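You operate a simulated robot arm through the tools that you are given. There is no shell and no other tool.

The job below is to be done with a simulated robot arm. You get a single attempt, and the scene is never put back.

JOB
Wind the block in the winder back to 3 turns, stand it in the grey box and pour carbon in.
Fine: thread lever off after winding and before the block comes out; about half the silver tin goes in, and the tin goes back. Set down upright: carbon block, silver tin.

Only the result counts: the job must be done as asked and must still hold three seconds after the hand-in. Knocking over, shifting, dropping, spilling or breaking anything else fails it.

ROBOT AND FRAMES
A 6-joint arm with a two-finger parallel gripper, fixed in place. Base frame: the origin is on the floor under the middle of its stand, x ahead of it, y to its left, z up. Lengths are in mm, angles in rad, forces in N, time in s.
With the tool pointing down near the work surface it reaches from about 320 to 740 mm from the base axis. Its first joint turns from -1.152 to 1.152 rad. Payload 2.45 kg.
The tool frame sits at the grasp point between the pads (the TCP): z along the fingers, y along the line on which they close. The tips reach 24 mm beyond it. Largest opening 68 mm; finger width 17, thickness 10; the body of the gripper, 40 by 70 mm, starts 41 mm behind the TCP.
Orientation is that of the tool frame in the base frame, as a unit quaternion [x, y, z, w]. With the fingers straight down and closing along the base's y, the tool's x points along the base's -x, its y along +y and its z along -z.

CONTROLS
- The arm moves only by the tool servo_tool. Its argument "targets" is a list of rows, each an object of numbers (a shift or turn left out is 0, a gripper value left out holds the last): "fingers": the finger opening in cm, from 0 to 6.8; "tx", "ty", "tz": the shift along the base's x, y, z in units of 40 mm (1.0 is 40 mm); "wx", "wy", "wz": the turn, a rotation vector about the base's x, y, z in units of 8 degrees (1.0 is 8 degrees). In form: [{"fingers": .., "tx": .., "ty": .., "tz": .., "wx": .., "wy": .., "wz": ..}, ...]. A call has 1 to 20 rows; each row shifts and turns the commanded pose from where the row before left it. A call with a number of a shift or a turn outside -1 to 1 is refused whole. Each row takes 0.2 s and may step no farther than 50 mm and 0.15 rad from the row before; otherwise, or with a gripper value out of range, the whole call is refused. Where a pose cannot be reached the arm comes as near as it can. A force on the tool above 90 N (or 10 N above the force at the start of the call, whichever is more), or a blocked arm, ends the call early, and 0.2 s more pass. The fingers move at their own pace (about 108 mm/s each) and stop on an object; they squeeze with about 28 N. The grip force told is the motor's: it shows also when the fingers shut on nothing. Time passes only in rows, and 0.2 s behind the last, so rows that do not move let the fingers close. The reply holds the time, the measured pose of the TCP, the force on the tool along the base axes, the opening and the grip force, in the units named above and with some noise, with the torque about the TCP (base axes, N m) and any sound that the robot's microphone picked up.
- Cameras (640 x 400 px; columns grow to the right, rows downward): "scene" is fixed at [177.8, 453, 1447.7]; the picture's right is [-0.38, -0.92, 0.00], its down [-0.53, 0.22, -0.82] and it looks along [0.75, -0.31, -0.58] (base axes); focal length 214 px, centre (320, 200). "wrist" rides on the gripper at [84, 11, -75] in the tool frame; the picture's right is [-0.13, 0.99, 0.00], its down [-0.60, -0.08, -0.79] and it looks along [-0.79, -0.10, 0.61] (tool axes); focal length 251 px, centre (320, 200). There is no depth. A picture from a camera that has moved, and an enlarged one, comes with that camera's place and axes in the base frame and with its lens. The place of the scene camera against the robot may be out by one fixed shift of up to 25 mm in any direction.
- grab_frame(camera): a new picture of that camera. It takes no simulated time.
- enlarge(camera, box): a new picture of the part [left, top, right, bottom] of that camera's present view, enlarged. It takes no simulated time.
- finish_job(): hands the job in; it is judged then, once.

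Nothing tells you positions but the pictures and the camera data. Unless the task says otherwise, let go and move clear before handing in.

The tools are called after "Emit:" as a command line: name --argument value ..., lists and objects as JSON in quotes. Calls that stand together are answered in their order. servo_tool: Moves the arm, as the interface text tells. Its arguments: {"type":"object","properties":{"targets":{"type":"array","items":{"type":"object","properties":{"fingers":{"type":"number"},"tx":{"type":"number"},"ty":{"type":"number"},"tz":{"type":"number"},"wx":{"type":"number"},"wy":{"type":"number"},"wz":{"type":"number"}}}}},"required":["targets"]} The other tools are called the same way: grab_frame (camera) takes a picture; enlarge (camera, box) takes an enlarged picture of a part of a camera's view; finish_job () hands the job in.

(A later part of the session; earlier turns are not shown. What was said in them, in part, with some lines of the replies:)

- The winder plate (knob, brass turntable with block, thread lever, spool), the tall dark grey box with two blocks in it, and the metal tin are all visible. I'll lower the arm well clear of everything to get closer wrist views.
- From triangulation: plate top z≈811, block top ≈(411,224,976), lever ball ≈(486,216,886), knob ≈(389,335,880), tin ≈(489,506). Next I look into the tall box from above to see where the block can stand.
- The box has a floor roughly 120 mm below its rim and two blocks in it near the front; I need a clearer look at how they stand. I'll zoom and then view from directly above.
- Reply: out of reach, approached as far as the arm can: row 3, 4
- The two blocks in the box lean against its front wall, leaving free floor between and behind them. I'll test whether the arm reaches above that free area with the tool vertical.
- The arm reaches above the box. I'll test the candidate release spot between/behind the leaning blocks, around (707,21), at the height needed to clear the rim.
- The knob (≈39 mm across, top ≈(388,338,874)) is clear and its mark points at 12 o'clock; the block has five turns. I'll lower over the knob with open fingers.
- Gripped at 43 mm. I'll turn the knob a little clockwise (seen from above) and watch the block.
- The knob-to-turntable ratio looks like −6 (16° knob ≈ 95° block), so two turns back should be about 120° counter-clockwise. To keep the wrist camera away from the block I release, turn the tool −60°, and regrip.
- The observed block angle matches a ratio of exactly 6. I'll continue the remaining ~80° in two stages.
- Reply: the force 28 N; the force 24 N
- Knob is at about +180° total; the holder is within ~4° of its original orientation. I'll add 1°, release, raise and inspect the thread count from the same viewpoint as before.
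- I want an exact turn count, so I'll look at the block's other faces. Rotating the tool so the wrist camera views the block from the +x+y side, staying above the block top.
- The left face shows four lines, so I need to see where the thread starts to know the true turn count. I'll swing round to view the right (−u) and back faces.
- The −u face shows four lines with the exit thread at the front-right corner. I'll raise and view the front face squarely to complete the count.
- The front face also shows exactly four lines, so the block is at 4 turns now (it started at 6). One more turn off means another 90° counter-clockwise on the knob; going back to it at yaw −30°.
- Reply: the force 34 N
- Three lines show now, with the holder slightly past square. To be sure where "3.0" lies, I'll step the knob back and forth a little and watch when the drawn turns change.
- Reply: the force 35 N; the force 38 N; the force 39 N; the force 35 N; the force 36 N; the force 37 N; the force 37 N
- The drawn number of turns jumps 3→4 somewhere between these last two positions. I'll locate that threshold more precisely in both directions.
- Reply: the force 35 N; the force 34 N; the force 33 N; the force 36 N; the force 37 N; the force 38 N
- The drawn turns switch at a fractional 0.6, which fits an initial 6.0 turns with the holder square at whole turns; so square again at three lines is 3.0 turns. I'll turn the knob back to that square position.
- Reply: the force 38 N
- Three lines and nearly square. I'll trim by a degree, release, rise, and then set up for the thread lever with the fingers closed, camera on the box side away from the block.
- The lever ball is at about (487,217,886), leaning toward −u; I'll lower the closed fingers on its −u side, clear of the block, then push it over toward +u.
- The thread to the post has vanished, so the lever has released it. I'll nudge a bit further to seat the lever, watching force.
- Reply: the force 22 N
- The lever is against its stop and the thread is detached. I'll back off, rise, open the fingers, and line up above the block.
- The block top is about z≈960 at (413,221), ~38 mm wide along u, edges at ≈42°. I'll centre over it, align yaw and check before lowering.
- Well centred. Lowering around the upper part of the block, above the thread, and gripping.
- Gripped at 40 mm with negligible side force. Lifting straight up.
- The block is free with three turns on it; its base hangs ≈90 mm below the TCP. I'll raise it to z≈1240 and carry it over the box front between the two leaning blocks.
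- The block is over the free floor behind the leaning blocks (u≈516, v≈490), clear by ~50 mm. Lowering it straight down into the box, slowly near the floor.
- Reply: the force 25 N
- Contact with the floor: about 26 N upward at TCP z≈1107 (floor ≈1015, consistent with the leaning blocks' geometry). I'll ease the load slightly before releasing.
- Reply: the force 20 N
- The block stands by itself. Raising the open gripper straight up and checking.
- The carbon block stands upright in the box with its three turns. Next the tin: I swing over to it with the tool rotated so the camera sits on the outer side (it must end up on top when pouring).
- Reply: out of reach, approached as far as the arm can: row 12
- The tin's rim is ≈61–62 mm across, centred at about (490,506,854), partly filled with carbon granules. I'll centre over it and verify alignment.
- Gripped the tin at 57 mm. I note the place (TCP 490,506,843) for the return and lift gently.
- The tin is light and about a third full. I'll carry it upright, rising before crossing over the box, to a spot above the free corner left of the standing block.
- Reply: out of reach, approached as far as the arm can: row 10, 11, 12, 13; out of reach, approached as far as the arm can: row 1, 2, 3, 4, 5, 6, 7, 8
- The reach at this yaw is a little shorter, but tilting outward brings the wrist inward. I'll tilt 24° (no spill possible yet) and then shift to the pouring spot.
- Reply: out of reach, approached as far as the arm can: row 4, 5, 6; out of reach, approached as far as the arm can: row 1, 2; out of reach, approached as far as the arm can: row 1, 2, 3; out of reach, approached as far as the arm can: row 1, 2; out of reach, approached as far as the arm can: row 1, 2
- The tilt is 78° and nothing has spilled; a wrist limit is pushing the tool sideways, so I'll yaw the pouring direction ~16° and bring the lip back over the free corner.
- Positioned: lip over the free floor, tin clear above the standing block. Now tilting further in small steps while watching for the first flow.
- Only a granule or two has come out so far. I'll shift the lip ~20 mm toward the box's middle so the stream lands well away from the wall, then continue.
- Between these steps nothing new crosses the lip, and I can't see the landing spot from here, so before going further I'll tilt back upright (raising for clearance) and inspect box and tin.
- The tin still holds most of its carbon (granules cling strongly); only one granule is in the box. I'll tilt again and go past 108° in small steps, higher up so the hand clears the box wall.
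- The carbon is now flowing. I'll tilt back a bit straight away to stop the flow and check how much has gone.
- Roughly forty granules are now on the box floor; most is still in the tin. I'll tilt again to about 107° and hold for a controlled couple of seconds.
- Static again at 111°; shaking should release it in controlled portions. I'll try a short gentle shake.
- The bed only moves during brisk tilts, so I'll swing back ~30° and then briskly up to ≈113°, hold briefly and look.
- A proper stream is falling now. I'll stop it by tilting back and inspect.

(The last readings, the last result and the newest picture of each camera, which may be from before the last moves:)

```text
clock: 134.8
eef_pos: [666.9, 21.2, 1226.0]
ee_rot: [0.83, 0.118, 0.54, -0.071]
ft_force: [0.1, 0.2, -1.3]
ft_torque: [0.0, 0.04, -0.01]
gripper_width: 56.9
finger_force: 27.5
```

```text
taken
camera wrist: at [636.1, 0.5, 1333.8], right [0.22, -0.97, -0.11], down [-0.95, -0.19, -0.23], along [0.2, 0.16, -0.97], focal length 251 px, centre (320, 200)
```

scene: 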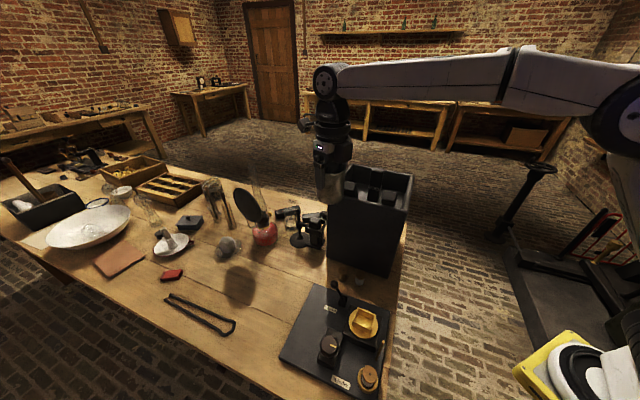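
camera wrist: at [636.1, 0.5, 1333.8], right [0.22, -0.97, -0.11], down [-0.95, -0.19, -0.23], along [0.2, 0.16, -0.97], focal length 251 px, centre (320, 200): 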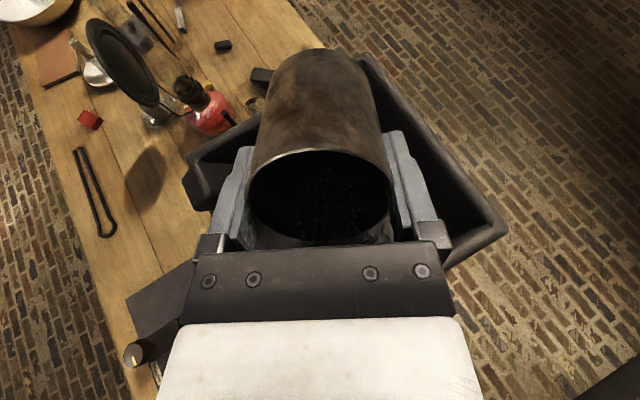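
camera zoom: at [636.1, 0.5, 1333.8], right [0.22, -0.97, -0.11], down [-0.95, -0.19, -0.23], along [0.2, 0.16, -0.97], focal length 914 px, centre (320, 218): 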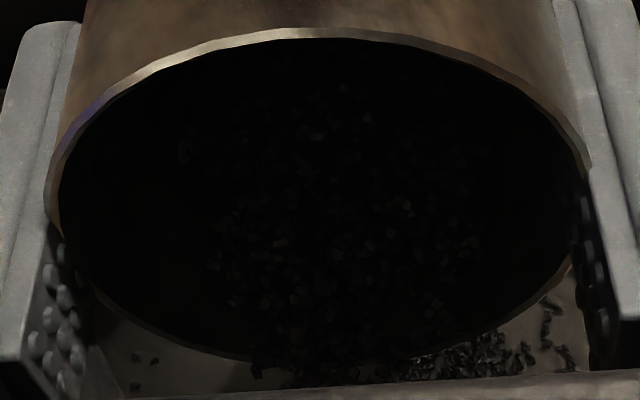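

Emit:
enlarge --camera "wrist" --box '[255, 150, 345, 206]'

Emit:
enlarge --camera "wrist" --box '[310, 150, 400, 206]'

Emit:
enlarge --camera "wrist" --box '[275, 195, 365, 251]'

Emit:
enlarge --camera "wrist" --box '[330, 205, 400, 249]'

```text
7.11 times, centred on (300, 178) of wrist
camera zoom: at [636.1, 0.5, 1333.8], right [0.22, -0.97, -0.11], down [-0.95, -0.19, -0.23], along [0.2, 0.16, -0.97], focal length 1788 px, centre (462, 356)
```

zoom: 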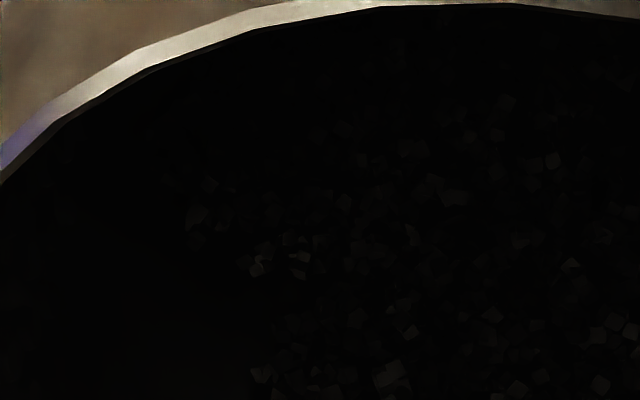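

```text
7.11 times, centred on (355, 178) of wrist
camera zoom: at [636.1, 0.5, 1333.8], right [0.22, -0.97, -0.11], down [-0.95, -0.19, -0.23], along [0.2, 0.16, -0.97], focal length 1788 px, centre (71, 356)
```

zoom: 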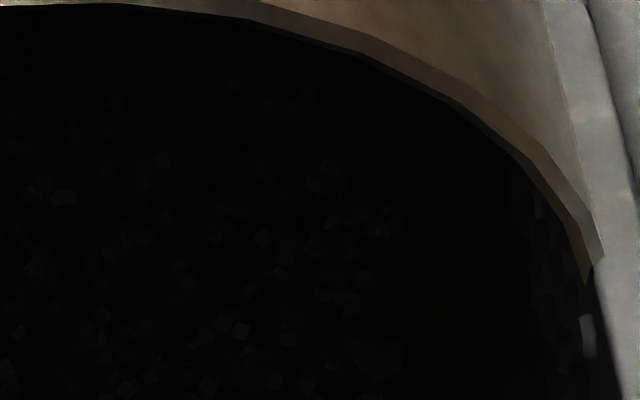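

```text
7.11 times, centred on (320, 223) of wrist
camera zoom: at [636.1, 0.5, 1333.8], right [0.22, -0.97, -0.11], down [-0.95, -0.19, -0.23], along [0.2, 0.16, -0.97], focal length 1788 px, centre (320, 36)
```

zoom: 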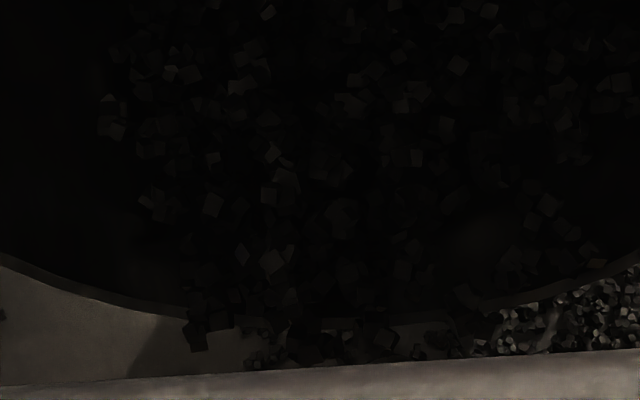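

```text
9.09 times, centred on (365, 227) of wrist
camera zoom: at [636.1, 0.5, 1333.8], right [0.22, -0.97, -0.11], down [-0.95, -0.19, -0.23], along [0.2, 0.16, -0.97], focal length 2286 px, centre (-89, -46)
```

zoom: 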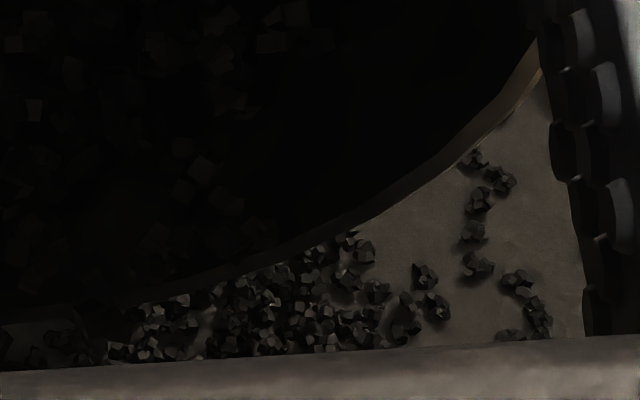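

There's a real pile on the box floor now and the tin's bed looks roughly halved. I'll bring the tin upright briskly while still over the box (so loose lip granules settle), then set it down and judge the level in good light.

Emit:
servo_tool --targets '[{"wx": -0.27, "wy": 0.95, "tx": -0.1, "tz": 0.05}, {"wx": -0.27, "wy": 0.95, "tx": -0.12, "tz": 0.05}, {"wx": -0.27, "wy": 0.95, "tx": -0.12, "ty": 0.1}, {"wx": -0.27, "wy": 0.95, "tx": -0.12, "ty": 0.1}, {"wx": -0.27, "wy": 0.95, "tx": -0.15, "ty": 0.1}, {"wx": -0.27, "wy": 0.95, "tx": -0.15, "ty": 0.1}, {"wx": -0.27, "wy": 0.95, "tx": -0.15, "ty": 0.1}, {"wx": -0.27, "wy": 0.95}, {}]'

Emit:
grab_frame --camera "wrist"

Emit:
enlarge --camera "wrist" --box '[240, 140, 400, 250]'

Emit:
enlarge --camera "scene" --box '[335, 125, 425, 215]'

```text
clock: 136.8
eef_pos: [607.3, -13.3, 1184.9]
ee_rot: [0.98, 0.143, 0.071, -0.116]
ft_force: [0.2, 0.1, -0.6]
ft_torque: [-0.03, -0.02, -0.01]
gripper_width: 56.8
finger_force: 28.2
out of reach, approached as far as the arm can: row 4, 5, 6, 7, 8
```

```text
taken
camera wrist: at [681.9, -20.5, 1269.1], right [0.17, -0.96, -0.22], down [-0.68, -0.28, 0.68], along [-0.71, 0.04, -0.7], focal length 251 px, centre (320, 200)
```

wrist: 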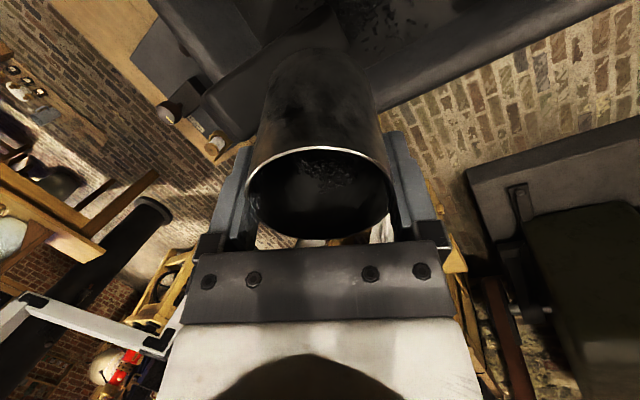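

```text
3.64 times, centred on (320, 195) of wrist
camera zoom: at [681.9, -20.5, 1269.1], right [0.17, -0.96, -0.22], down [-0.68, -0.28, 0.68], along [-0.71, 0.04, -0.7], focal length 914 px, centre (320, 218)
```

zoom: 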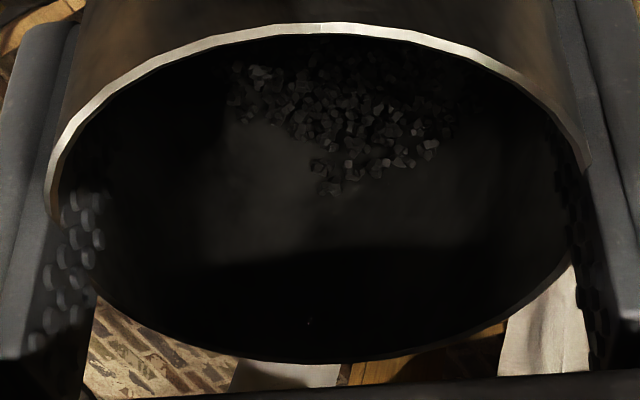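

```text
4.44 times, centred on (380, 170) of scene
camera zoom: at [177.8, 453.0, 1447.7], right [-0.38, -0.92, 0.0], down [-0.53, 0.22, -0.82], along [0.75, -0.31, -0.58], focal length 953 px, centre (53, 333)
```

zoom: 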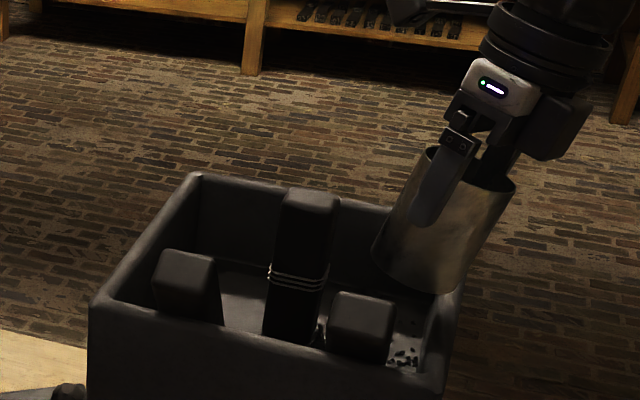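

The arm hit a reach limit and ended a little off; no contact forces. I'll recover gently: first raise and move toward the previously reachable upright pose.

Emit:
servo_tool --targets '[{"tz": 0.2}]'

Emit:
enlarge --camera "scene" --box '[335, 125, 425, 215]'

```text
clock: 137.2
eef_pos: [607.2, -11.6, 1193.2]
ee_rot: [0.98, 0.143, 0.072, -0.116]
ft_force: [0.7, -0.9, -0.1]
ft_torque: [-0.01, 0.0, -0.01]
gripper_width: 56.7
finger_force: 27.7
```

```text
4.44 times, centred on (380, 170) of scene
camera zoom: at [177.8, 453.0, 1447.7], right [-0.38, -0.92, 0.0], down [-0.53, 0.22, -0.82], along [0.75, -0.31, -0.58], focal length 953 px, centre (53, 333)
```

zoom: 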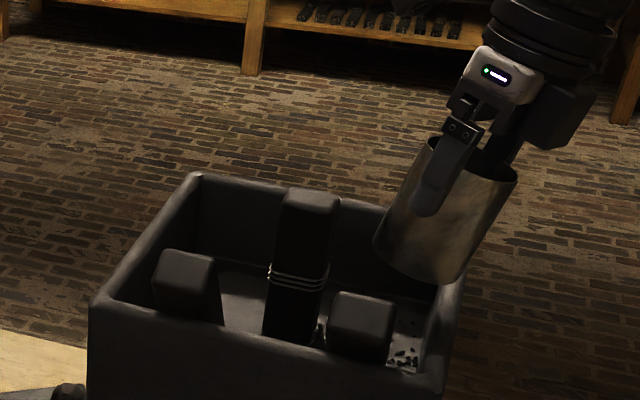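

Emit:
servo_tool --targets '[{"tz": 0.4, "ty": 0.2}, {"tz": 0.3, "ty": 0.4}, {"ty": 0.3, "wx": -0.6, "wy": 0.26}, {"ty": 0.2, "wx": -0.6, "wy": 0.26}, {"wx": -0.6, "wy": 0.26}, {}]'

Emit:
grab_frame --camera "wrist"

Emit:
enlarge --camera "wrist" --box '[240, 140, 400, 250]'

Emit:
enlarge --camera "scene" --box '[335, 125, 425, 215]'

```text
clock: 138.6
eef_pos: [604.4, 14.2, 1215.9]
ee_rot: [0.98, 0.144, 0.069, -0.12]
ft_force: [0.1, 1.0, -0.9]
ft_torque: [-0.05, 0.0, 0.01]
gripper_width: 57.0
finger_force: 27.8
out of reach, approached as far as the arm can: row 3, 4, 5
```

```text
taken
camera wrist: at [679.4, 5.7, 1299.3], right [0.17, -0.96, -0.24], down [-0.68, -0.29, 0.68], along [-0.72, 0.04, -0.7], focal length 251 px, centre (320, 200)
```

wrist: 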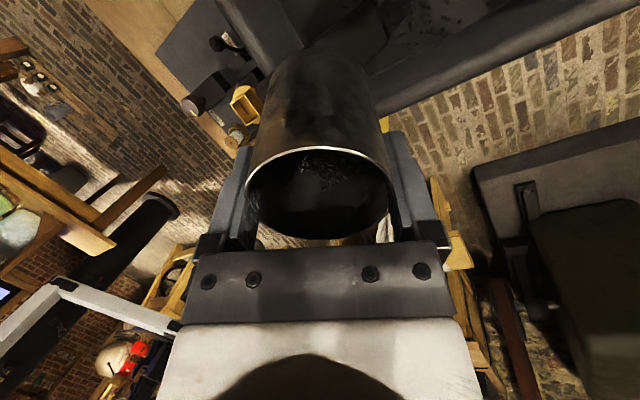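

```text
3.64 times, centred on (320, 195) of wrist
camera zoom: at [679.4, 5.7, 1299.3], right [0.17, -0.96, -0.24], down [-0.68, -0.29, 0.68], along [-0.72, 0.04, -0.7], focal length 914 px, centre (320, 218)
```

zoom: 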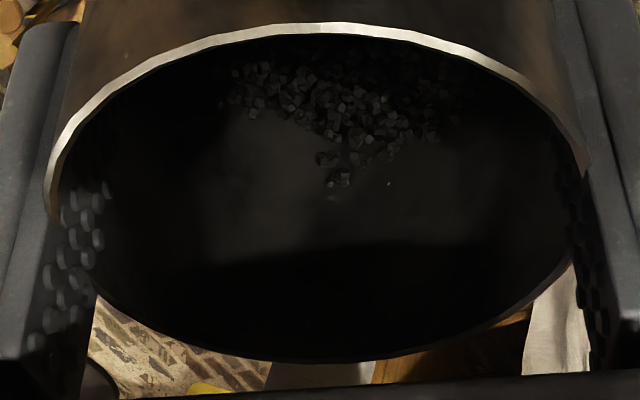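

```text
4.44 times, centred on (380, 170) of scene
camera zoom: at [177.8, 453.0, 1447.7], right [-0.38, -0.92, 0.0], down [-0.53, 0.22, -0.82], along [0.75, -0.31, -0.58], focal length 953 px, centre (53, 333)
```

zoom: 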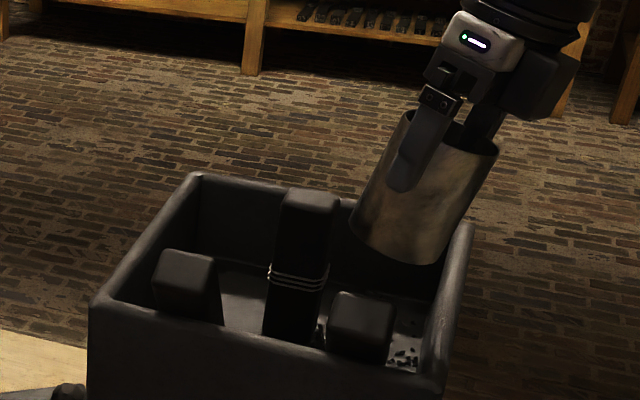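

The upright pose needs the yaw reduced (a wrist joint is at its limit). I'll yaw back −24° first, then level the tin.

Emit:
servo_tool --targets '[{"wz": -0.9}, {"wz": -0.9}, {"wz": -0.9}, {}]'

```text
clock: 139.6
eef_pos: [600.5, 7.6, 1207.9]
ee_rot: [0.987, -0.042, 0.093, -0.122]
ft_force: [0.9, 0.3, -1.3]
ft_torque: [-0.01, 0.02, 0.0]
gripper_width: 56.7
finger_force: 27.4
out of reach, approached as far as the arm can: row 2, 3
```

Emit:
servo_tool --targets '[{"wx": -0.56, "wy": 0.47}, {"wx": -0.56, "wy": 0.47}, {}]'

```text
clock: 140.4
eef_pos: [599.0, 7.9, 1208.2]
ee_rot: [0.987, -0.04, 0.092, -0.122]
ft_force: [-0.9, 0.2, -1.9]
ft_torque: [0.0, -0.04, 0.01]
gripper_width: 56.6
finger_force: 27.6
out of reach, approached as far as the arm can: row 1, 2
```

The wrist came back through a singular alignment off-plane. I'll retrace to a ~65° tilt (still no flow), yaw back to the in-plane direction there, and then come upright along the original in-plane path.

Emit:
servo_tool --targets '[{"wz": 0.9}, {"wz": 0.9}, {"wz": 0.9}, {"wx": 0.2, "wy": -0.7, "tx": 0.2, "tz": 0.1}, {"wx": 0.27, "wy": -0.95, "tx": 0.2, "tz": 0.1}, {"wx": 0.27, "wy": -0.95, "tx": 0.2}, {}]'

Emit:
enlarge --camera "scene" --box '[335, 125, 425, 215]'

```text
clock: 142.0
eef_pos: [624.9, 7.9, 1216.6]
ee_rot: [0.941, 0.165, 0.25, -0.159]
ft_force: [0.5, -0.1, -0.3]
ft_torque: [-0.01, -0.01, 0.02]
gripper_width: 56.6
finger_force: 27.4
```

```text
4.44 times, centred on (380, 170) of scene
camera zoom: at [177.8, 453.0, 1447.7], right [-0.38, -0.92, 0.0], down [-0.53, 0.22, -0.82], along [0.75, -0.31, -0.58], focal length 953 px, centre (53, 333)
```

zoom: 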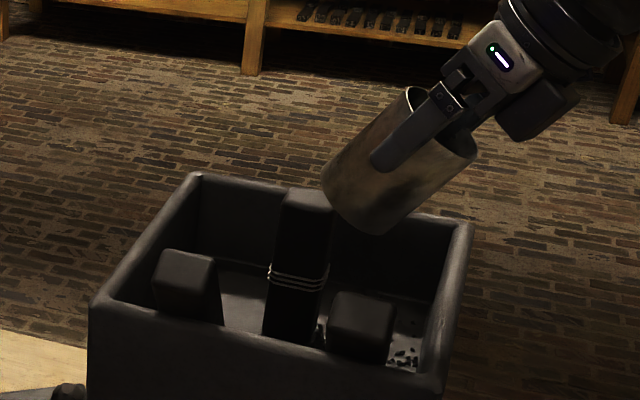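

Emit:
servo_tool --targets '[{"wx": -0.05, "wy": -0.9, "tx": 0.15}, {"wx": -0.05, "wy": -0.9, "tx": 0.15}, {"wx": -0.1, "wy": -0.75, "wz": -0.5, "tx": 0.15}, {"wx": -0.15, "wy": -0.6, "wz": -0.7, "tx": 0.15}, {"wx": -0.15, "wy": -0.5, "wz": -0.8, "tx": 0.1}, {}]'

```text
clock: 143.4
eef_pos: [651.6, 7.5, 1216.8]
ee_rot: [0.869, 0.084, 0.486, -0.025]
ft_force: [-0.2, 0.0, -0.4]
ft_torque: [-0.02, -0.01, 0.0]
gripper_width: 56.8
finger_force: 28.3
```

Emit:
servo_tool --targets '[{"wx": 0.17, "wy": -0.35, "wz": -0.61, "tx": 0.1}, {"wx": 0.17, "wy": -0.35, "wz": -0.61, "tx": 0.1}, {}]'

Emit:
enlarge --camera "wrist" --box '[240, 140, 400, 250]'

Emit:
enlarge --camera "scene" --box '[335, 125, 425, 215]'

```text
clock: 144.2
eef_pos: [657.9, 4.2, 1217.5]
ee_rot: [0.853, 0.028, 0.52, -0.014]
ft_force: [0.2, 0.9, -1.2]
ft_torque: [0.01, 0.03, 0.0]
gripper_width: 56.3
finger_force: 28.2
out of reach, approached as far as the arm can: row 2
```

```text
3.64 times, centred on (320, 195) of wrist
camera zoom: at [630.5, -7.8, 1327.2], right [0.0, -0.99, -0.11], down [-0.98, 0.02, -0.18], along [0.18, 0.11, -0.98], focal length 914 px, centre (320, 218)
```

zoom: 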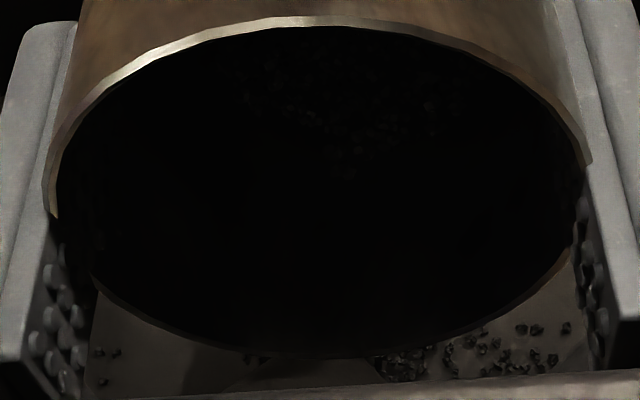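

```text
4.44 times, centred on (380, 170) of scene
camera zoom: at [177.8, 453.0, 1447.7], right [-0.38, -0.92, 0.0], down [-0.53, 0.22, -0.82], along [0.75, -0.31, -0.58], focal length 953 px, centre (53, 333)
```

zoom: 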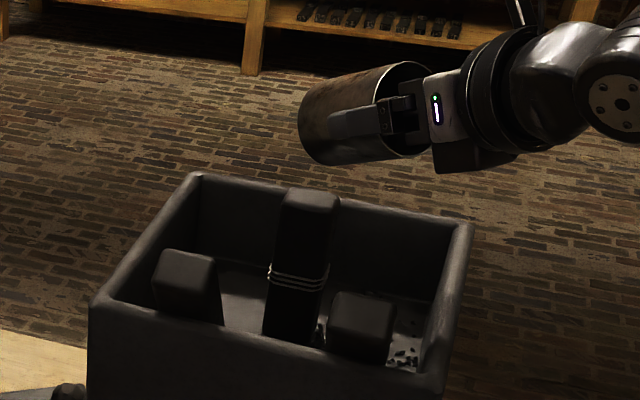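

Back in-plane at 63°. Now upright along the original path in small coordinated steps.

Emit:
servo_tool --targets '[{"wy": 0.6, "tz": 0.15, "ty": 0.1}, {"wy": 0.6, "tz": 0.15, "ty": 0.1}, {"wy": 0.6, "ty": 0.15, "tz": 0.1}, {"wy": 0.6, "ty": 0.15, "tz": 0.05}, {"wy": 0.5, "ty": 0.2, "tx": -0.05}, {"wy": 0.5, "ty": 0.3, "tx": -0.1}, {}]'

Emit:
enlarge --camera "wrist" --box '[240, 140, 400, 250]'

```text
clock: 145.8
eef_pos: [651.1, 38.4, 1224.9]
ee_rot: [0.923, 0.039, 0.38, -0.053]
ft_force: [-0.6, 0.1, -1.0]
ft_torque: [-0.03, 0.02, 0.03]
gripper_width: 57.0
finger_force: 28.2
out of reach, approached as far as the arm can: row 1, 2, 3, 6
```

```text
3.64 times, centred on (320, 195) of wrist
camera zoom: at [659.3, 19.5, 1335.5], right [0.02, -0.99, -0.16], down [-0.99, -0.04, 0.14], along [-0.15, 0.15, -0.98], focal length 914 px, centre (320, 218)
```

zoom: 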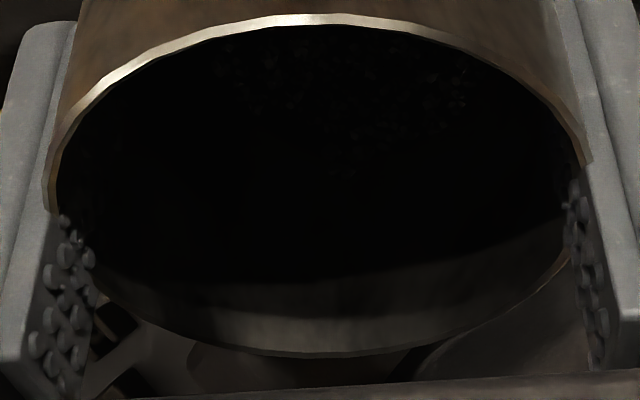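

Emit:
servo_tool --targets '[{"wx": -0.33, "wy": 0.53, "wz": -0.43, "ty": -0.15, "tz": 0.1}, {"wx": -0.33, "wy": 0.53, "wz": -0.43, "ty": -0.1, "tz": 0.1}, {}]'

```text
clock: 146.6
eef_pos: [646.7, -1.6, 1211.3]
ee_rot: [0.935, 0.024, 0.351, -0.039]
ft_force: [-0.4, 0.8, -0.8]
ft_torque: [-0.01, 0.02, 0.0]
gripper_width: 57.0
finger_force: 28.1
out of reach, approached as far as the arm can: row 1, 2
```

Emit:
servo_tool --targets '[{"wx": -0.05, "wy": -0.77, "wz": -0.107, "tx": 0.113, "ty": -0.116, "tz": 0.1}, {"wx": -0.05, "wy": -0.77, "wz": -0.107, "tx": 0.113, "ty": -0.116}, {"wx": -0.05, "wy": -0.77, "wz": -0.107, "tx": 0.113, "ty": -0.116}, {"wx": -0.05, "wy": -0.77, "wz": -0.107, "tx": 0.113, "ty": -0.116}, {"wx": -0.05, "wy": -0.77, "wz": -0.107, "tx": 0.113, "ty": -0.116, "tz": -0.2}, {}]'

```text
clock: 148.0
eef_pos: [660.8, -9.4, 1210.7]
ee_rot: [0.857, 0.024, 0.514, -0.037]
ft_force: [1.4, 0.6, -0.7]
ft_torque: [0.06, 0.04, 0.01]
gripper_width: 56.4
finger_force: 27.7
out of reach, approached as far as the arm can: row 3, 4, 5
```

Emit:
servo_tool --targets '[{"wx": -0.15, "wy": 0.07, "wz": -0.26, "tx": 0.08, "ty": 0.1, "tz": 0.06}, {"wx": -0.15, "wy": 0.07, "wz": -0.26, "tx": 0.08, "ty": 0.12, "tz": 0.06}, {}]'

```text
clock: 148.8
eef_pos: [665.7, -2.5, 1214.7]
ee_rot: [0.86, 0.009, 0.511, -0.01]
ft_force: [-0.1, 0.7, -0.5]
ft_torque: [-0.01, 0.02, 0.03]
gripper_width: 56.7
finger_force: 28.1
out of reach, approached as far as the arm can: row 2
```

Emit:
servo_tool --targets '[{"wx": -0.08, "wy": 0.84, "wz": -0.115, "tx": -0.12, "ty": 0.2, "tz": 0.24}, {"wx": -0.08, "wy": 0.84, "wz": -0.115, "tx": -0.12, "ty": 0.2, "tz": 0.24}, {}]'

```text
clock: 149.6
eef_pos: [657.5, 13.1, 1234.7]
ee_rot: [0.916, -0.004, 0.4, 0.017]
ft_force: [-0.1, -0.1, -1.2]
ft_torque: [0.01, 0.04, 0.03]
gripper_width: 56.8
finger_force: 28.1
```

Emit:
servo_tool --targets '[{"wx": 0.05, "wy": 0.68, "ty": 0.17}, {"wx": 0.03, "wy": 0.68, "ty": 0.17}, {"wy": 0.75, "ty": 0.22, "tx": -0.08}, {"wy": 0.75, "ty": 0.22, "tx": -0.08}, {}]'

Emit:
enlarge --camera "wrist" --box '[240, 140, 400, 250]'

```text
clock: 150.8
eef_pos: [650.9, 45.1, 1236.0]
ee_rot: [0.978, -0.003, 0.211, 0.012]
ft_force: [0.2, -0.9, -0.7]
ft_torque: [-0.02, 0.01, -0.03]
gripper_width: 56.5
finger_force: 28.4
```

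```text
3.64 times, centred on (320, 195) of wrist
camera zoom: at [696.9, 34.5, 1338.5], right [-0.13, -0.99, -0.03], down [-0.88, 0.1, 0.47], along [-0.46, 0.09, -0.88], focal length 914 px, centre (320, 218)
```

zoom: 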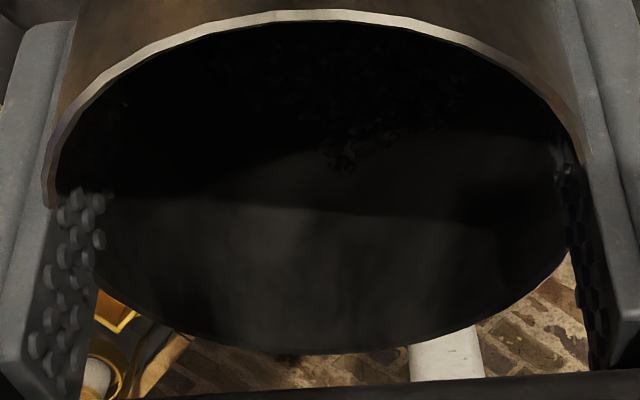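

Emit:
servo_tool --targets '[{"wy": 0.76, "ty": 0.16, "tx": -0.08}, {"wy": 0.76, "ty": 0.16, "tx": -0.08}, {"wy": 0.76, "ty": 0.16, "tx": -0.08}, {"wy": 0.76, "ty": 0.16, "tx": -0.08}, {}]'

Emit:
enlarge --camera "wrist" --box '[240, 140, 400, 250]'

Emit:
grab_frame --camera "scene"

```text
clock: 152.0
eef_pos: [637.6, 69.9, 1235.2]
ee_rot: [1.0, -0.001, 0.0, 0.012]
ft_force: [0.4, 0.1, -0.9]
ft_torque: [0.04, -0.02, 0.01]
gripper_width: 56.6
finger_force: 27.8
```

```text
3.64 times, centred on (320, 195) of wrist
camera zoom: at [721.8, 59.2, 1310.8], right [-0.13, -0.99, 0.02], down [-0.6, 0.1, 0.79], along [-0.79, 0.09, -0.61], focal length 914 px, centre (320, 218)
```

zoom: 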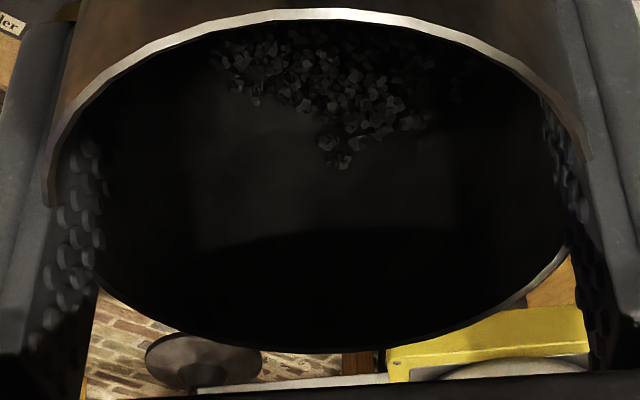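

```text
taken
```

scene: 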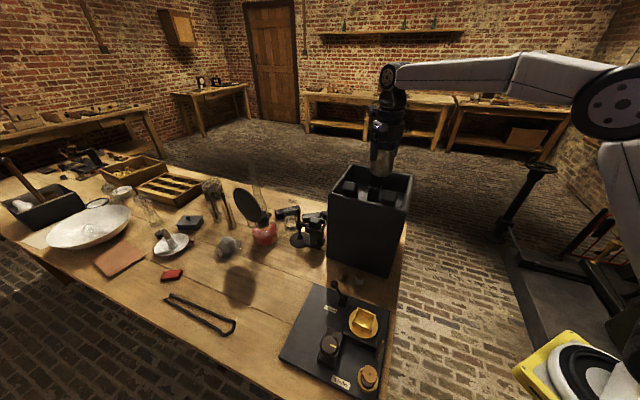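

The tin is upright with no loose granules at the lip. I'll carry it back to its spot on the bench, keeping the wrist inside its yaw limit.

Emit:
servo_tool --targets '[{"tx": -0.36, "ty": 0.9, "wz": 0.4, "wx": 0.17}, {"tx": -0.36, "ty": 0.97, "wz": 0.4}, {"tx": -0.36, "ty": 0.97, "wz": 0.4}, {"tx": -0.36, "ty": 0.97, "wz": 0.4}, {"tx": -0.36, "ty": 0.97, "wz": 0.4}, {"tx": -0.266, "ty": 0.863, "tz": -0.52, "wz": 0.35}, {"tx": -0.266, "ty": 0.863, "tz": -0.52, "wz": 0.35}, {"tx": -0.266, "ty": 0.863, "tz": -0.52, "wz": 0.35}, {"tx": -0.266, "ty": 0.863, "tz": -0.52, "wz": 0.35}, {"tx": -0.266, "ty": 0.863, "tz": -0.52, "wz": 0.35}, {"tx": -0.266, "ty": 0.863, "tz": -0.52, "wz": 0.35}, {"tx": -0.266, "ty": 0.863, "tz": -0.52, "wz": 0.35}, {}]'

Emit:
grab_frame --camera "wrist"

```text
clock: 154.8
eef_pos: [491.3, 502.9, 1090.4]
ee_rot: [0.953, 0.304, 0.001, 0.0]
ft_force: [0.1, 0.1, -1.7]
ft_torque: [0.02, 0.02, -0.01]
gripper_width: 56.5
finger_force: 27.8
```

```text
taken
camera wrist: at [565.8, 542.8, 1165.0], right [0.47, -0.88, 0.0], down [-0.54, -0.29, 0.79], along [-0.7, -0.37, -0.61], focal length 251 px, centre (320, 200)
```

wrist: 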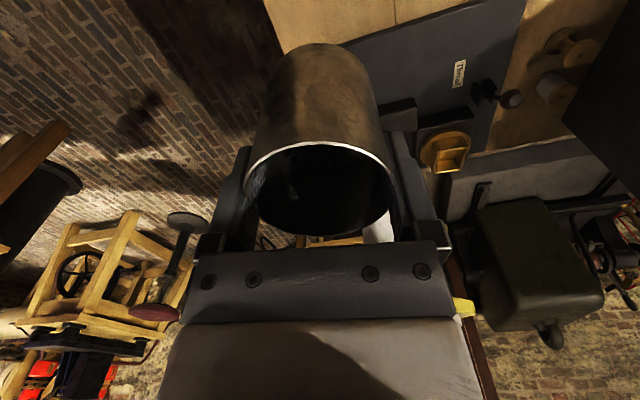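

The tin slid ~6 mm in the grip but is secure. Lowering it onto its original spot, slowly at the end until light contact.

Emit:
servo_tool --targets '[{"tx": -0.03, "ty": 0.07, "tz": -0.8}, {"tz": -0.9}, {"tz": -0.9}, {"tz": -0.9}, {"tz": -0.9}, {"tz": -0.7}, {"tz": -0.4}, {}]'

Emit:
enlarge --camera "scene" --box '[200, 290, 300, 370]'

```text
clock: 156.6
eef_pos: [491.1, 504.5, 868.9]
ee_rot: [0.953, 0.304, 0.002, 0.0]
ft_force: [0.2, -0.1, -1.1]
ft_torque: [0.01, -0.02, 0.0]
gripper_width: 56.7
finger_force: 28.1
```

```text
5.00 times, centred on (250, 330) of scene
camera zoom: at [177.8, 453.0, 1447.6], right [-0.38, -0.92, 0.0], down [-0.53, 0.22, -0.82], along [0.75, -0.31, -0.58], focal length 1072 px, centre (670, -450)
```

zoom: 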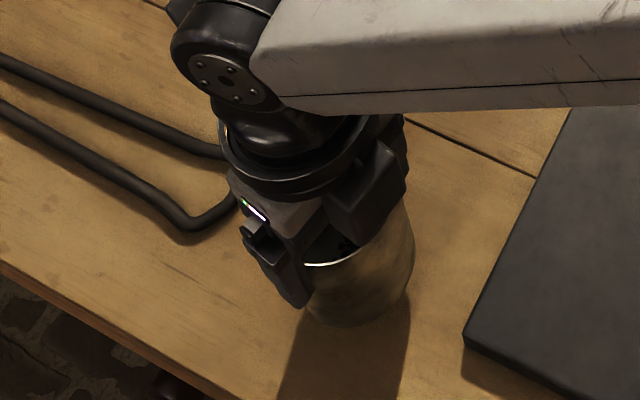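

Emit:
servo_tool --targets '[{"tz": -0.15}, {"tz": -0.1}, {}]'

Emit:
servo_tool --targets '[{"tz": -0.06}, {"tz": -0.05}, {}]'

```text
clock: 157.4
eef_pos: [491.4, 505.7, 859.8]
ee_rot: [0.952, 0.305, 0.002, 0.0]
ft_force: [-0.3, -0.9, -1.0]
ft_torque: [-0.05, -0.03, 0.03]
gripper_width: 56.9
finger_force: 28.0
```

```text
clock: 158.2
eef_pos: [490.6, 505.9, 857.0]
ee_rot: [0.952, 0.305, 0.001, 0.001]
ft_force: [0.6, 0.8, -0.6]
ft_torque: [0.0, 0.0, 0.01]
gripper_width: 56.8
finger_force: 28.3
```

Emit:
servo_tool --targets '[{"tz": -0.06}, {"tz": -0.05}, {}]'

Emit:
servo_tool --targets '[{"tz": -0.04}, {"tz": -0.04}, {}]'

```text
clock: 159.0
eef_pos: [489.7, 504.1, 850.9]
ee_rot: [0.952, 0.306, 0.001, 0.0]
ft_force: [-0.7, 0.1, -1.2]
ft_torque: [-0.01, -0.02, -0.01]
gripper_width: 56.8
finger_force: 27.9
```

```text
clock: 159.8
eef_pos: [490.7, 504.7, 847.8]
ee_rot: [0.953, 0.304, 0.001, 0.001]
ft_force: [1.2, 0.9, 0.5]
ft_torque: [0.0, 0.0, 0.02]
gripper_width: 56.9
finger_force: 27.2
```

Emit:
servo_tool --targets '[{"tz": -0.035}, {}]'

Emit:
servo_tool --targets '[{"tz": -0.03}, {}]'

```text
clock: 160.4
eef_pos: [491.4, 506.6, 846.0]
ee_rot: [0.952, 0.305, 0.001, 0.001]
ft_force: [-0.1, 0.4, 1.1]
ft_torque: [-0.07, 0.07, 0.02]
gripper_width: 56.9
finger_force: 28.1
```

```text
clock: 161.0
eef_pos: [489.5, 504.6, 846.5]
ee_rot: [0.952, 0.305, 0.002, -0.001]
ft_force: [-2.2, -4.4, 15.0]
ft_torque: [-0.43, 0.5, 0.02]
gripper_width: 56.9
finger_force: 27.8
```

Firm contact with the bench. I'll ease off and release.

Emit:
servo_tool --targets '[{"tz": 0.02}, {}, {"fingers": 5.9}, {"fingers": 6.3}, {"fingers": 6.8}, {}]'

Emit:
grab_frame --camera "wrist"

Emit:
servo_tool --targets '[{"tz": 0.4}, {"tz": 0.8}, {"tz": 0.9}, {}]'

Emit:
enlarge --camera "wrist" --box '[200, 0, 440, 150]'

```text
clock: 162.4
eef_pos: [491.1, 504.8, 846.6]
ee_rot: [0.952, 0.305, 0.001, 0.001]
ft_force: [0.2, 0.5, -0.3]
ft_torque: [0.02, 0.01, -0.02]
gripper_width: 67.8
finger_force: 0.0
```

```text
taken
camera wrist: at [565.3, 543.9, 920.7], right [0.47, -0.88, 0.0], down [-0.54, -0.29, 0.79], along [-0.7, -0.37, -0.61], focal length 251 px, centre (320, 200)
```

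wrist: 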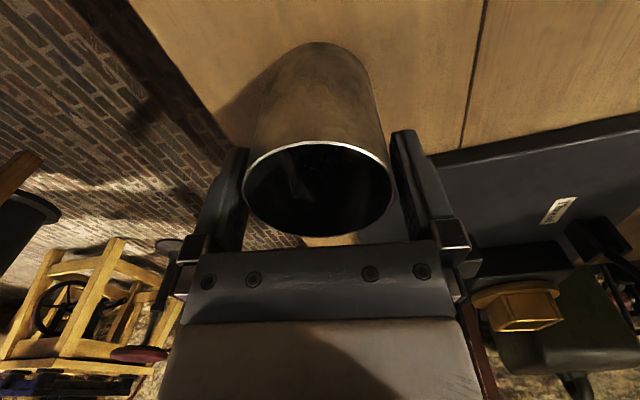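

```text
clock: 163.4
eef_pos: [490.0, 505.9, 931.1]
ee_rot: [0.953, 0.304, 0.001, 0.001]
ft_force: [0.3, -0.1, 0.0]
ft_torque: [0.0, 0.02, 0.02]
gripper_width: 68.1
finger_force: 0.2
```

```text
2.67 times, centred on (320, 75) of wrist
camera zoom: at [563.8, 544.4, 1006.3], right [0.47, -0.88, 0.0], down [-0.54, -0.29, 0.79], along [-0.7, -0.37, -0.61], focal length 670 px, centre (320, 533)
```

zoom: 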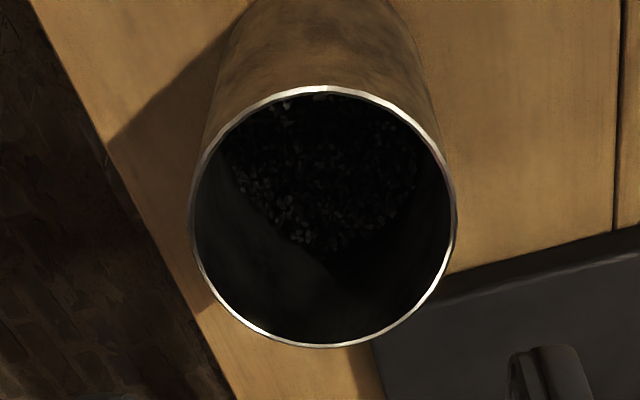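

The tin stands back in place. The granules lean to one side, so I'll look from directly above to judge how much is left.

Emit:
servo_tool --targets '[{"tz": 0.55, "tx": -0.31, "ty": -0.22, "wx": 0.55, "wy": -0.77}, {"tz": 0.55, "tx": -0.31, "ty": -0.22, "wx": 0.55, "wy": -0.77}, {"tz": 0.55, "tx": -0.31, "ty": -0.22, "wx": 0.55, "wy": -0.77}, {}]'

Emit:
grab_frame --camera "wrist"

Emit:
enlarge --camera "wrist" --box '[240, 20, 400, 120]'

```text
clock: 164.4
eef_pos: [451.4, 478.0, 994.6]
ee_rot: [0.933, 0.299, 0.189, -0.061]
ft_force: [-0.9, -0.3, -0.2]
ft_torque: [-0.04, -0.02, 0.0]
gripper_width: 68.0
finger_force: 0.1
```

```text
taken
camera wrist: at [496.6, 496.2, 1096.4], right [0.48, -0.88, -0.05], down [-0.75, -0.44, 0.49], along [-0.46, -0.2, -0.87], focal length 251 px, centre (320, 200)
```

wrist: 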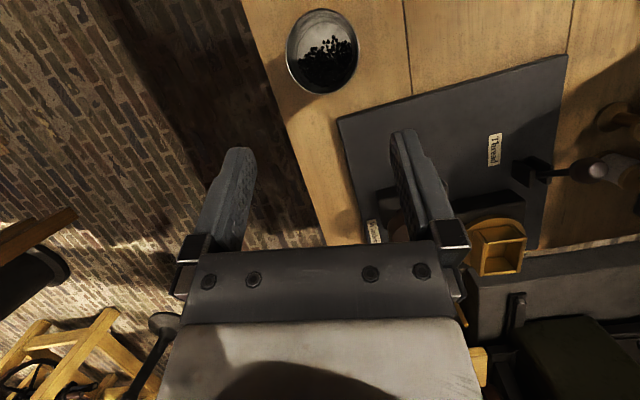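

```text
4.00 times, centred on (320, 70) of wrist
camera zoom: at [496.6, 496.2, 1096.4], right [0.48, -0.88, -0.05], down [-0.75, -0.44, 0.49], along [-0.46, -0.2, -0.87], focal length 1006 px, centre (320, 720)
```

zoom: 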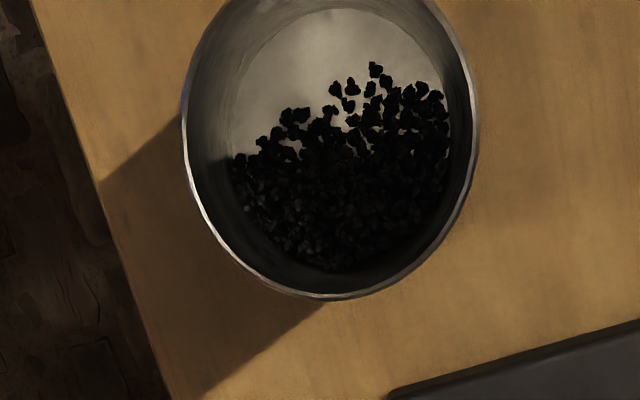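

From above, the remaining carbon is a heap against the inner wall, roughly 35–45 % of what was there. I'll look at the pile in the box with the empty hand to cross-check and to check for any spill.

Emit:
servo_tool --targets '[{"wx": -0.55, "wy": 0.77, "tz": 0.5}, {"wx": -0.55, "wy": 0.77, "tz": 0.5}, {"wx": -0.55, "wy": 0.77, "tz": 0.5}, {"tx": 0.49, "ty": -0.98, "tz": 0.36, "wz": -0.86}, {"tx": 0.49, "ty": -0.98, "tz": 0.36, "wz": -0.86}, {"tx": 0.49, "ty": -0.98, "tz": 0.36, "wz": -0.86}, {"tx": 0.49, "ty": -0.98, "tz": 0.36, "wz": -0.86}, {"tx": 0.49, "ty": -0.98, "tz": 0.36, "wz": -0.86}, {"tx": 0.49, "ty": -0.98, "tz": 0.36, "wz": -0.86}, {"tx": 0.49, "ty": -0.98, "tz": 0.36, "wz": -0.86}, {"tx": 0.49, "ty": -0.98, "tz": 0.36, "wz": -0.86}, {"tx": 0.49, "ty": -0.98, "tz": 0.36, "wz": -0.86}, {"tx": 0.49, "ty": -0.98, "tz": 0.36, "wz": -0.86}, {"tx": 0.49, "ty": -0.98, "tz": 0.36, "wz": -0.86}, {"tx": 0.49, "ty": -0.98, "tz": 0.36, "wz": -0.86}, {}]'

Emit:
grab_frame --camera "wrist"

Emit:
grab_frame --camera "scene"

```text
clock: 167.8
eef_pos: [687.9, 5.3, 1228.2]
ee_rot: [0.917, -0.399, 0.0, 0.001]
ft_force: [0.6, 0.4, 0.5]
ft_torque: [0.01, -0.01, -0.02]
gripper_width: 67.9
finger_force: 0.0
```

```text
taken
camera wrist: at [737.0, -63.2, 1303.7], right [-0.81, -0.58, 0.0], down [-0.35, 0.5, 0.79], along [-0.46, 0.64, -0.61], focal length 251 px, centre (320, 200)
```

wrist: 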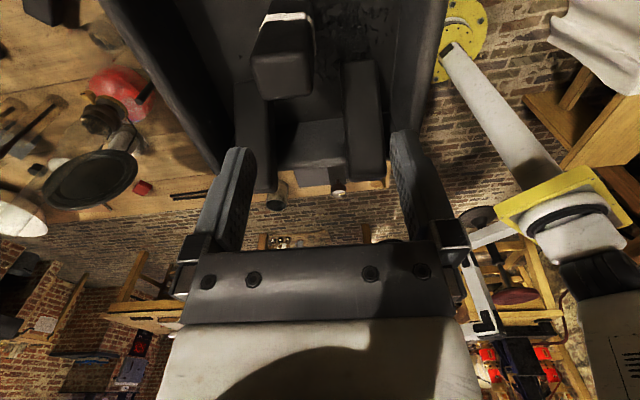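

```text
taken
```

scene: 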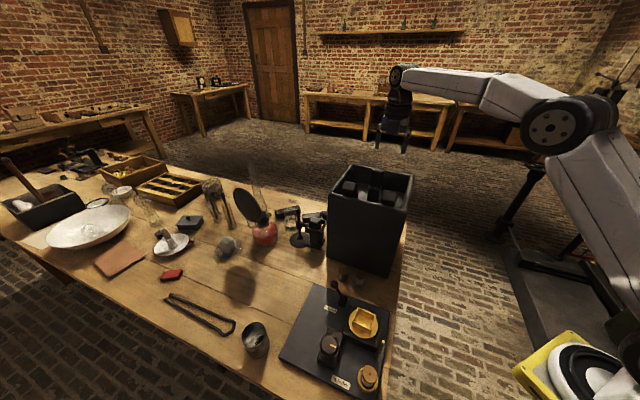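

Emit:
enlarge --camera "wrist" --box '[210, 0, 430, 130]'

Emit:
enlarge --camera "wrist" --box '[310, 0, 410, 62]'

Emit:
enlarge --camera "scene" --box '[340, 155, 420, 215]'

Emit:
enlarge --camera "scene" --box '[225, 305, 285, 365]'

```text
2.91 times, centred on (320, 65) of wrist
camera zoom: at [737.0, -63.2, 1303.7], right [-0.81, -0.58, 0.0], down [-0.35, 0.5, 0.79], along [-0.46, 0.64, -0.61], focal length 731 px, centre (320, 593)
```

zoom: 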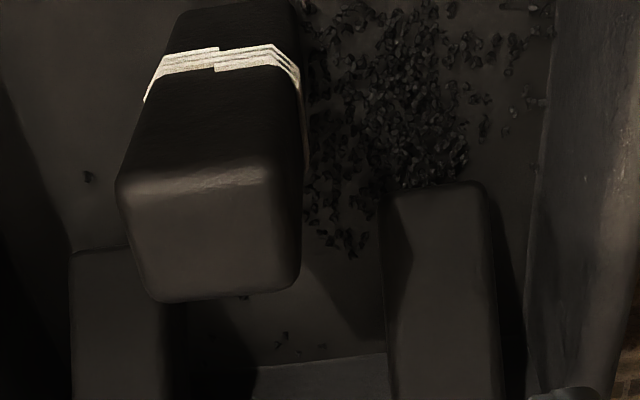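

```text
6.40 times, centred on (360, 31) of wrist
camera zoom: at [737.0, -63.2, 1303.7], right [-0.81, -0.58, 0.0], down [-0.35, 0.5, 0.79], along [-0.46, 0.64, -0.61], focal length 1609 px, centre (64, 1282)
```

zoom: 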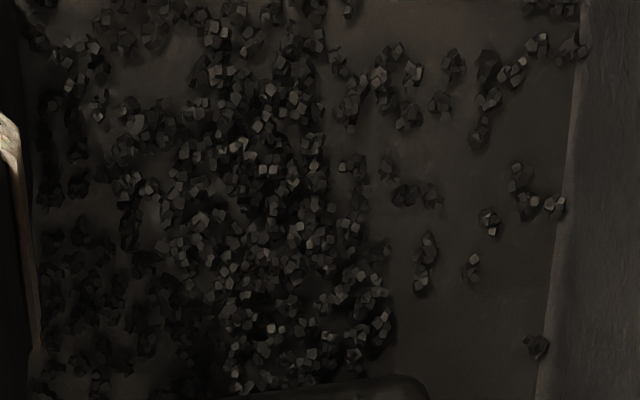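

```text
6.67 times, centred on (380, 185) of scene
camera zoom: at [177.8, 452.9, 1447.7], right [-0.38, -0.92, 0.0], down [-0.53, 0.22, -0.82], along [0.75, -0.31, -0.58], focal length 1430 px, centre (-80, 300)
```

zoom: 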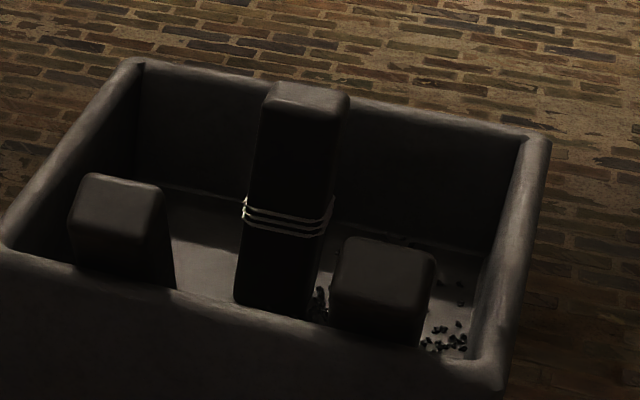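

```text
6.67 times, centred on (255, 335) of scene
camera zoom: at [177.8, 452.9, 1447.7], right [-0.38, -0.92, 0.0], down [-0.53, 0.22, -0.82], along [0.75, -0.31, -0.58], focal length 1430 px, centre (753, -700)
```

zoom: 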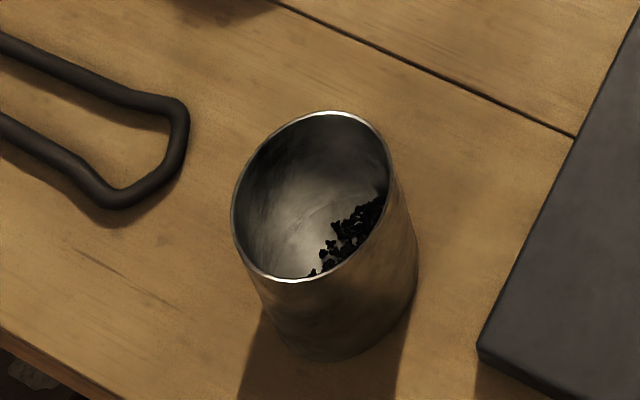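

The pile in the box looks about equal to or slightly more than what's left in the tin, and nothing is spilled outside. I'll verify the winder, the floor around the box and the bench against the first pictures.

Emit:
enlarge --camera "scene" --box '[330, 280, 400, 360]'

Emit:
enlarge --camera "scene" --box '[310, 150, 430, 290]'

Emit:
enlarge --camera "scene" --box '[270, 270, 410, 400]'

Emit:
enlarge --camera "scene" --box '[140, 170, 340, 300]'

```text
5.00 times, centred on (365, 320) of scene
camera zoom: at [177.8, 452.9, 1447.7], right [-0.38, -0.92, 0.0], down [-0.53, 0.22, -0.82], along [0.75, -0.31, -0.58], focal length 1072 px, centre (95, -400)
```

zoom: 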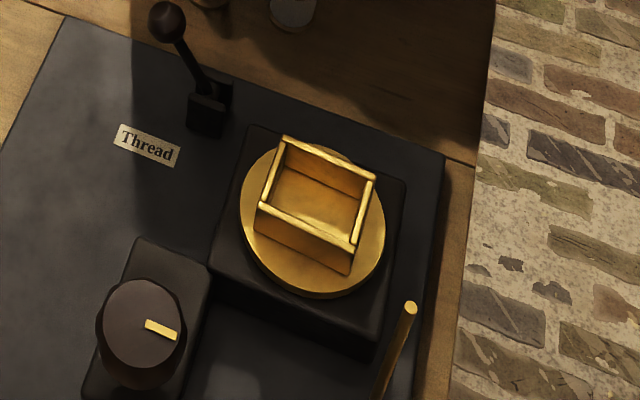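

```text
2.86 times, centred on (370, 220) of scene
camera zoom: at [177.8, 452.9, 1447.7], right [-0.38, -0.92, 0.0], down [-0.53, 0.22, -0.82], along [0.75, -0.31, -0.58], focal length 613 px, centre (177, 143)
```

zoom: 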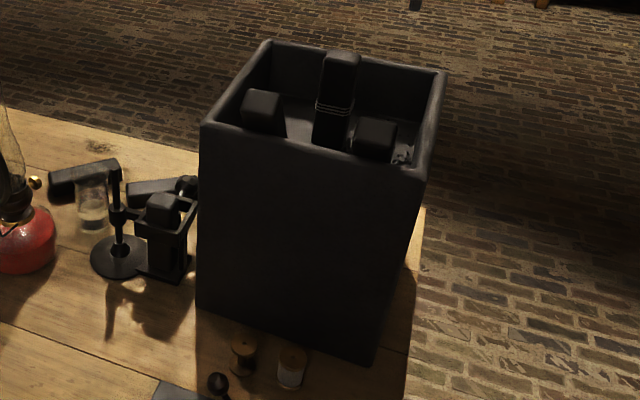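

```text
3.08 times, centred on (340, 335) of scene
camera zoom: at [177.8, 452.9, 1447.7], right [-0.38, -0.92, 0.0], down [-0.53, 0.22, -0.82], along [0.75, -0.31, -0.58], focal length 660 px, centre (258, -215)
```

zoom: 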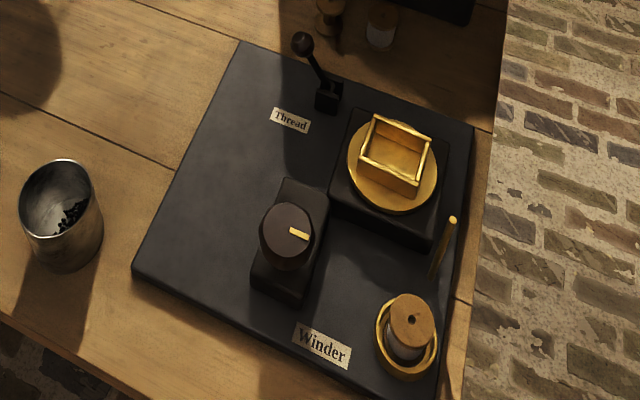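

```text
3.08 times, centred on (240, 235) of scene
camera zoom: at [177.8, 452.9, 1447.7], right [-0.38, -0.92, 0.0], down [-0.53, 0.22, -0.82], along [0.75, -0.31, -0.58], focal length 660 px, centre (566, 92)
```

zoom: 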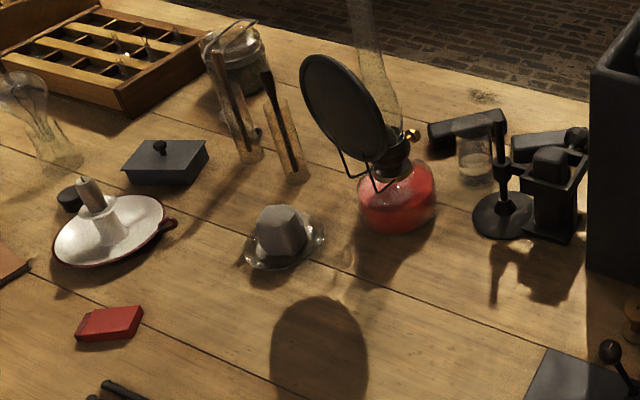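

Everything else is where it was, the thread is wound three turns on the upright block, the lever is off and the tin stands in its place. I'll move the arm clear and do a last check.

Emit:
servo_tool --targets '[{"tx": -0.4, "tz": 0.4}, {"tx": -0.8, "tz": 0.4}, {"tx": -0.8, "ty": 0.3, "tz": 0.4}, {"tx": -0.8, "ty": 0.3}, {"tx": -0.8, "ty": 0.3}, {}, {}, {}]'

Emit:
enlarge --camera "scene" --box '[335, 150, 425, 225]'

Emit:
grab_frame --camera "scene"

```text
clock: 169.6
eef_pos: [546.3, 44.1, 1276.6]
ee_rot: [0.916, -0.4, 0.0, 0.002]
ft_force: [0.1, 0.3, -0.2]
ft_torque: [-0.01, 0.04, 0.0]
gripper_width: 68.0
finger_force: 0.1
```

```text
5.33 times, centred on (380, 188) of scene
camera zoom: at [177.8, 453.0, 1447.7], right [-0.38, -0.92, 0.0], down [-0.53, 0.22, -0.82], along [0.75, -0.31, -0.58], focal length 1144 px, centre (0, 267)
```

zoom: 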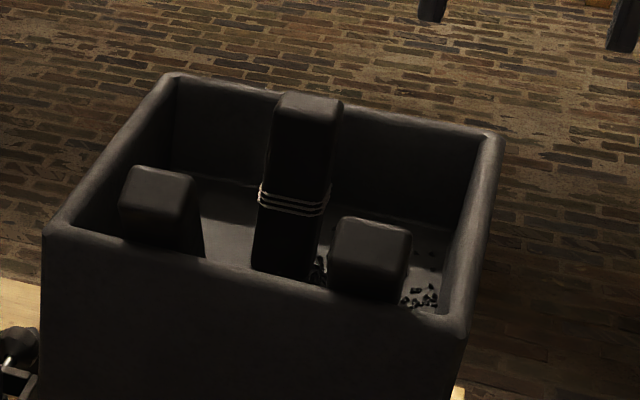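

```text
taken
```

scene: 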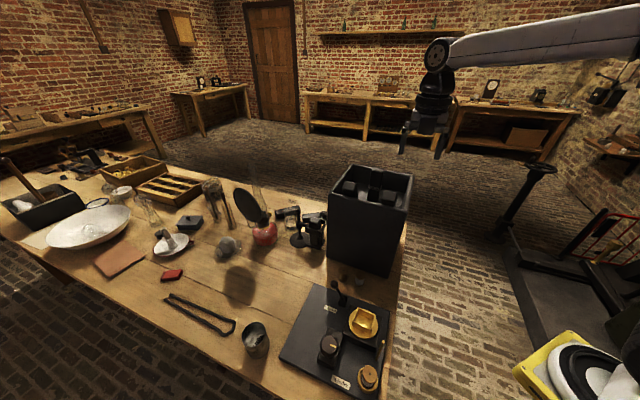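

The block stands upright with three turns in the box, carbon is poured, the tin is back upright, the lever is off and the arm is clear. Handing in.

Emit:
finish_job

```text
The job is handed in.
```

The job is handed in, but the amount of carbon poured is an estimate and probably came out a little over half.

- **Winding:** The block started at six turns. I wound it back until three showed. At hand-in the winder's holder was within a few degrees of where it started, so the count should be right.
- **Thread lever:** I pushed it over to its stop after winding and before lifting the block. The thread came free of the post.
- **Carbon block:** It stands upright in the tall grey box, behind the two blocks that were already leaning there. Those two look untouched.
- **Carbon:** I judged from pictures that roughly 50 to 65% of the tin went into the box. The carbon clung to the tin at first, then came out in a rush, so I could not stop it exactly at half.
- **Tin:** It is back upright on its spot, within a few millimetres of where it was. What is left in it leans against one side.

In the last pictures I saw no spill and nothing else moved. While I was bringing the tin upright, the arm hit a wrist limit over the edge of the box. I recovered with the tin still in the gripper and felt no contact.
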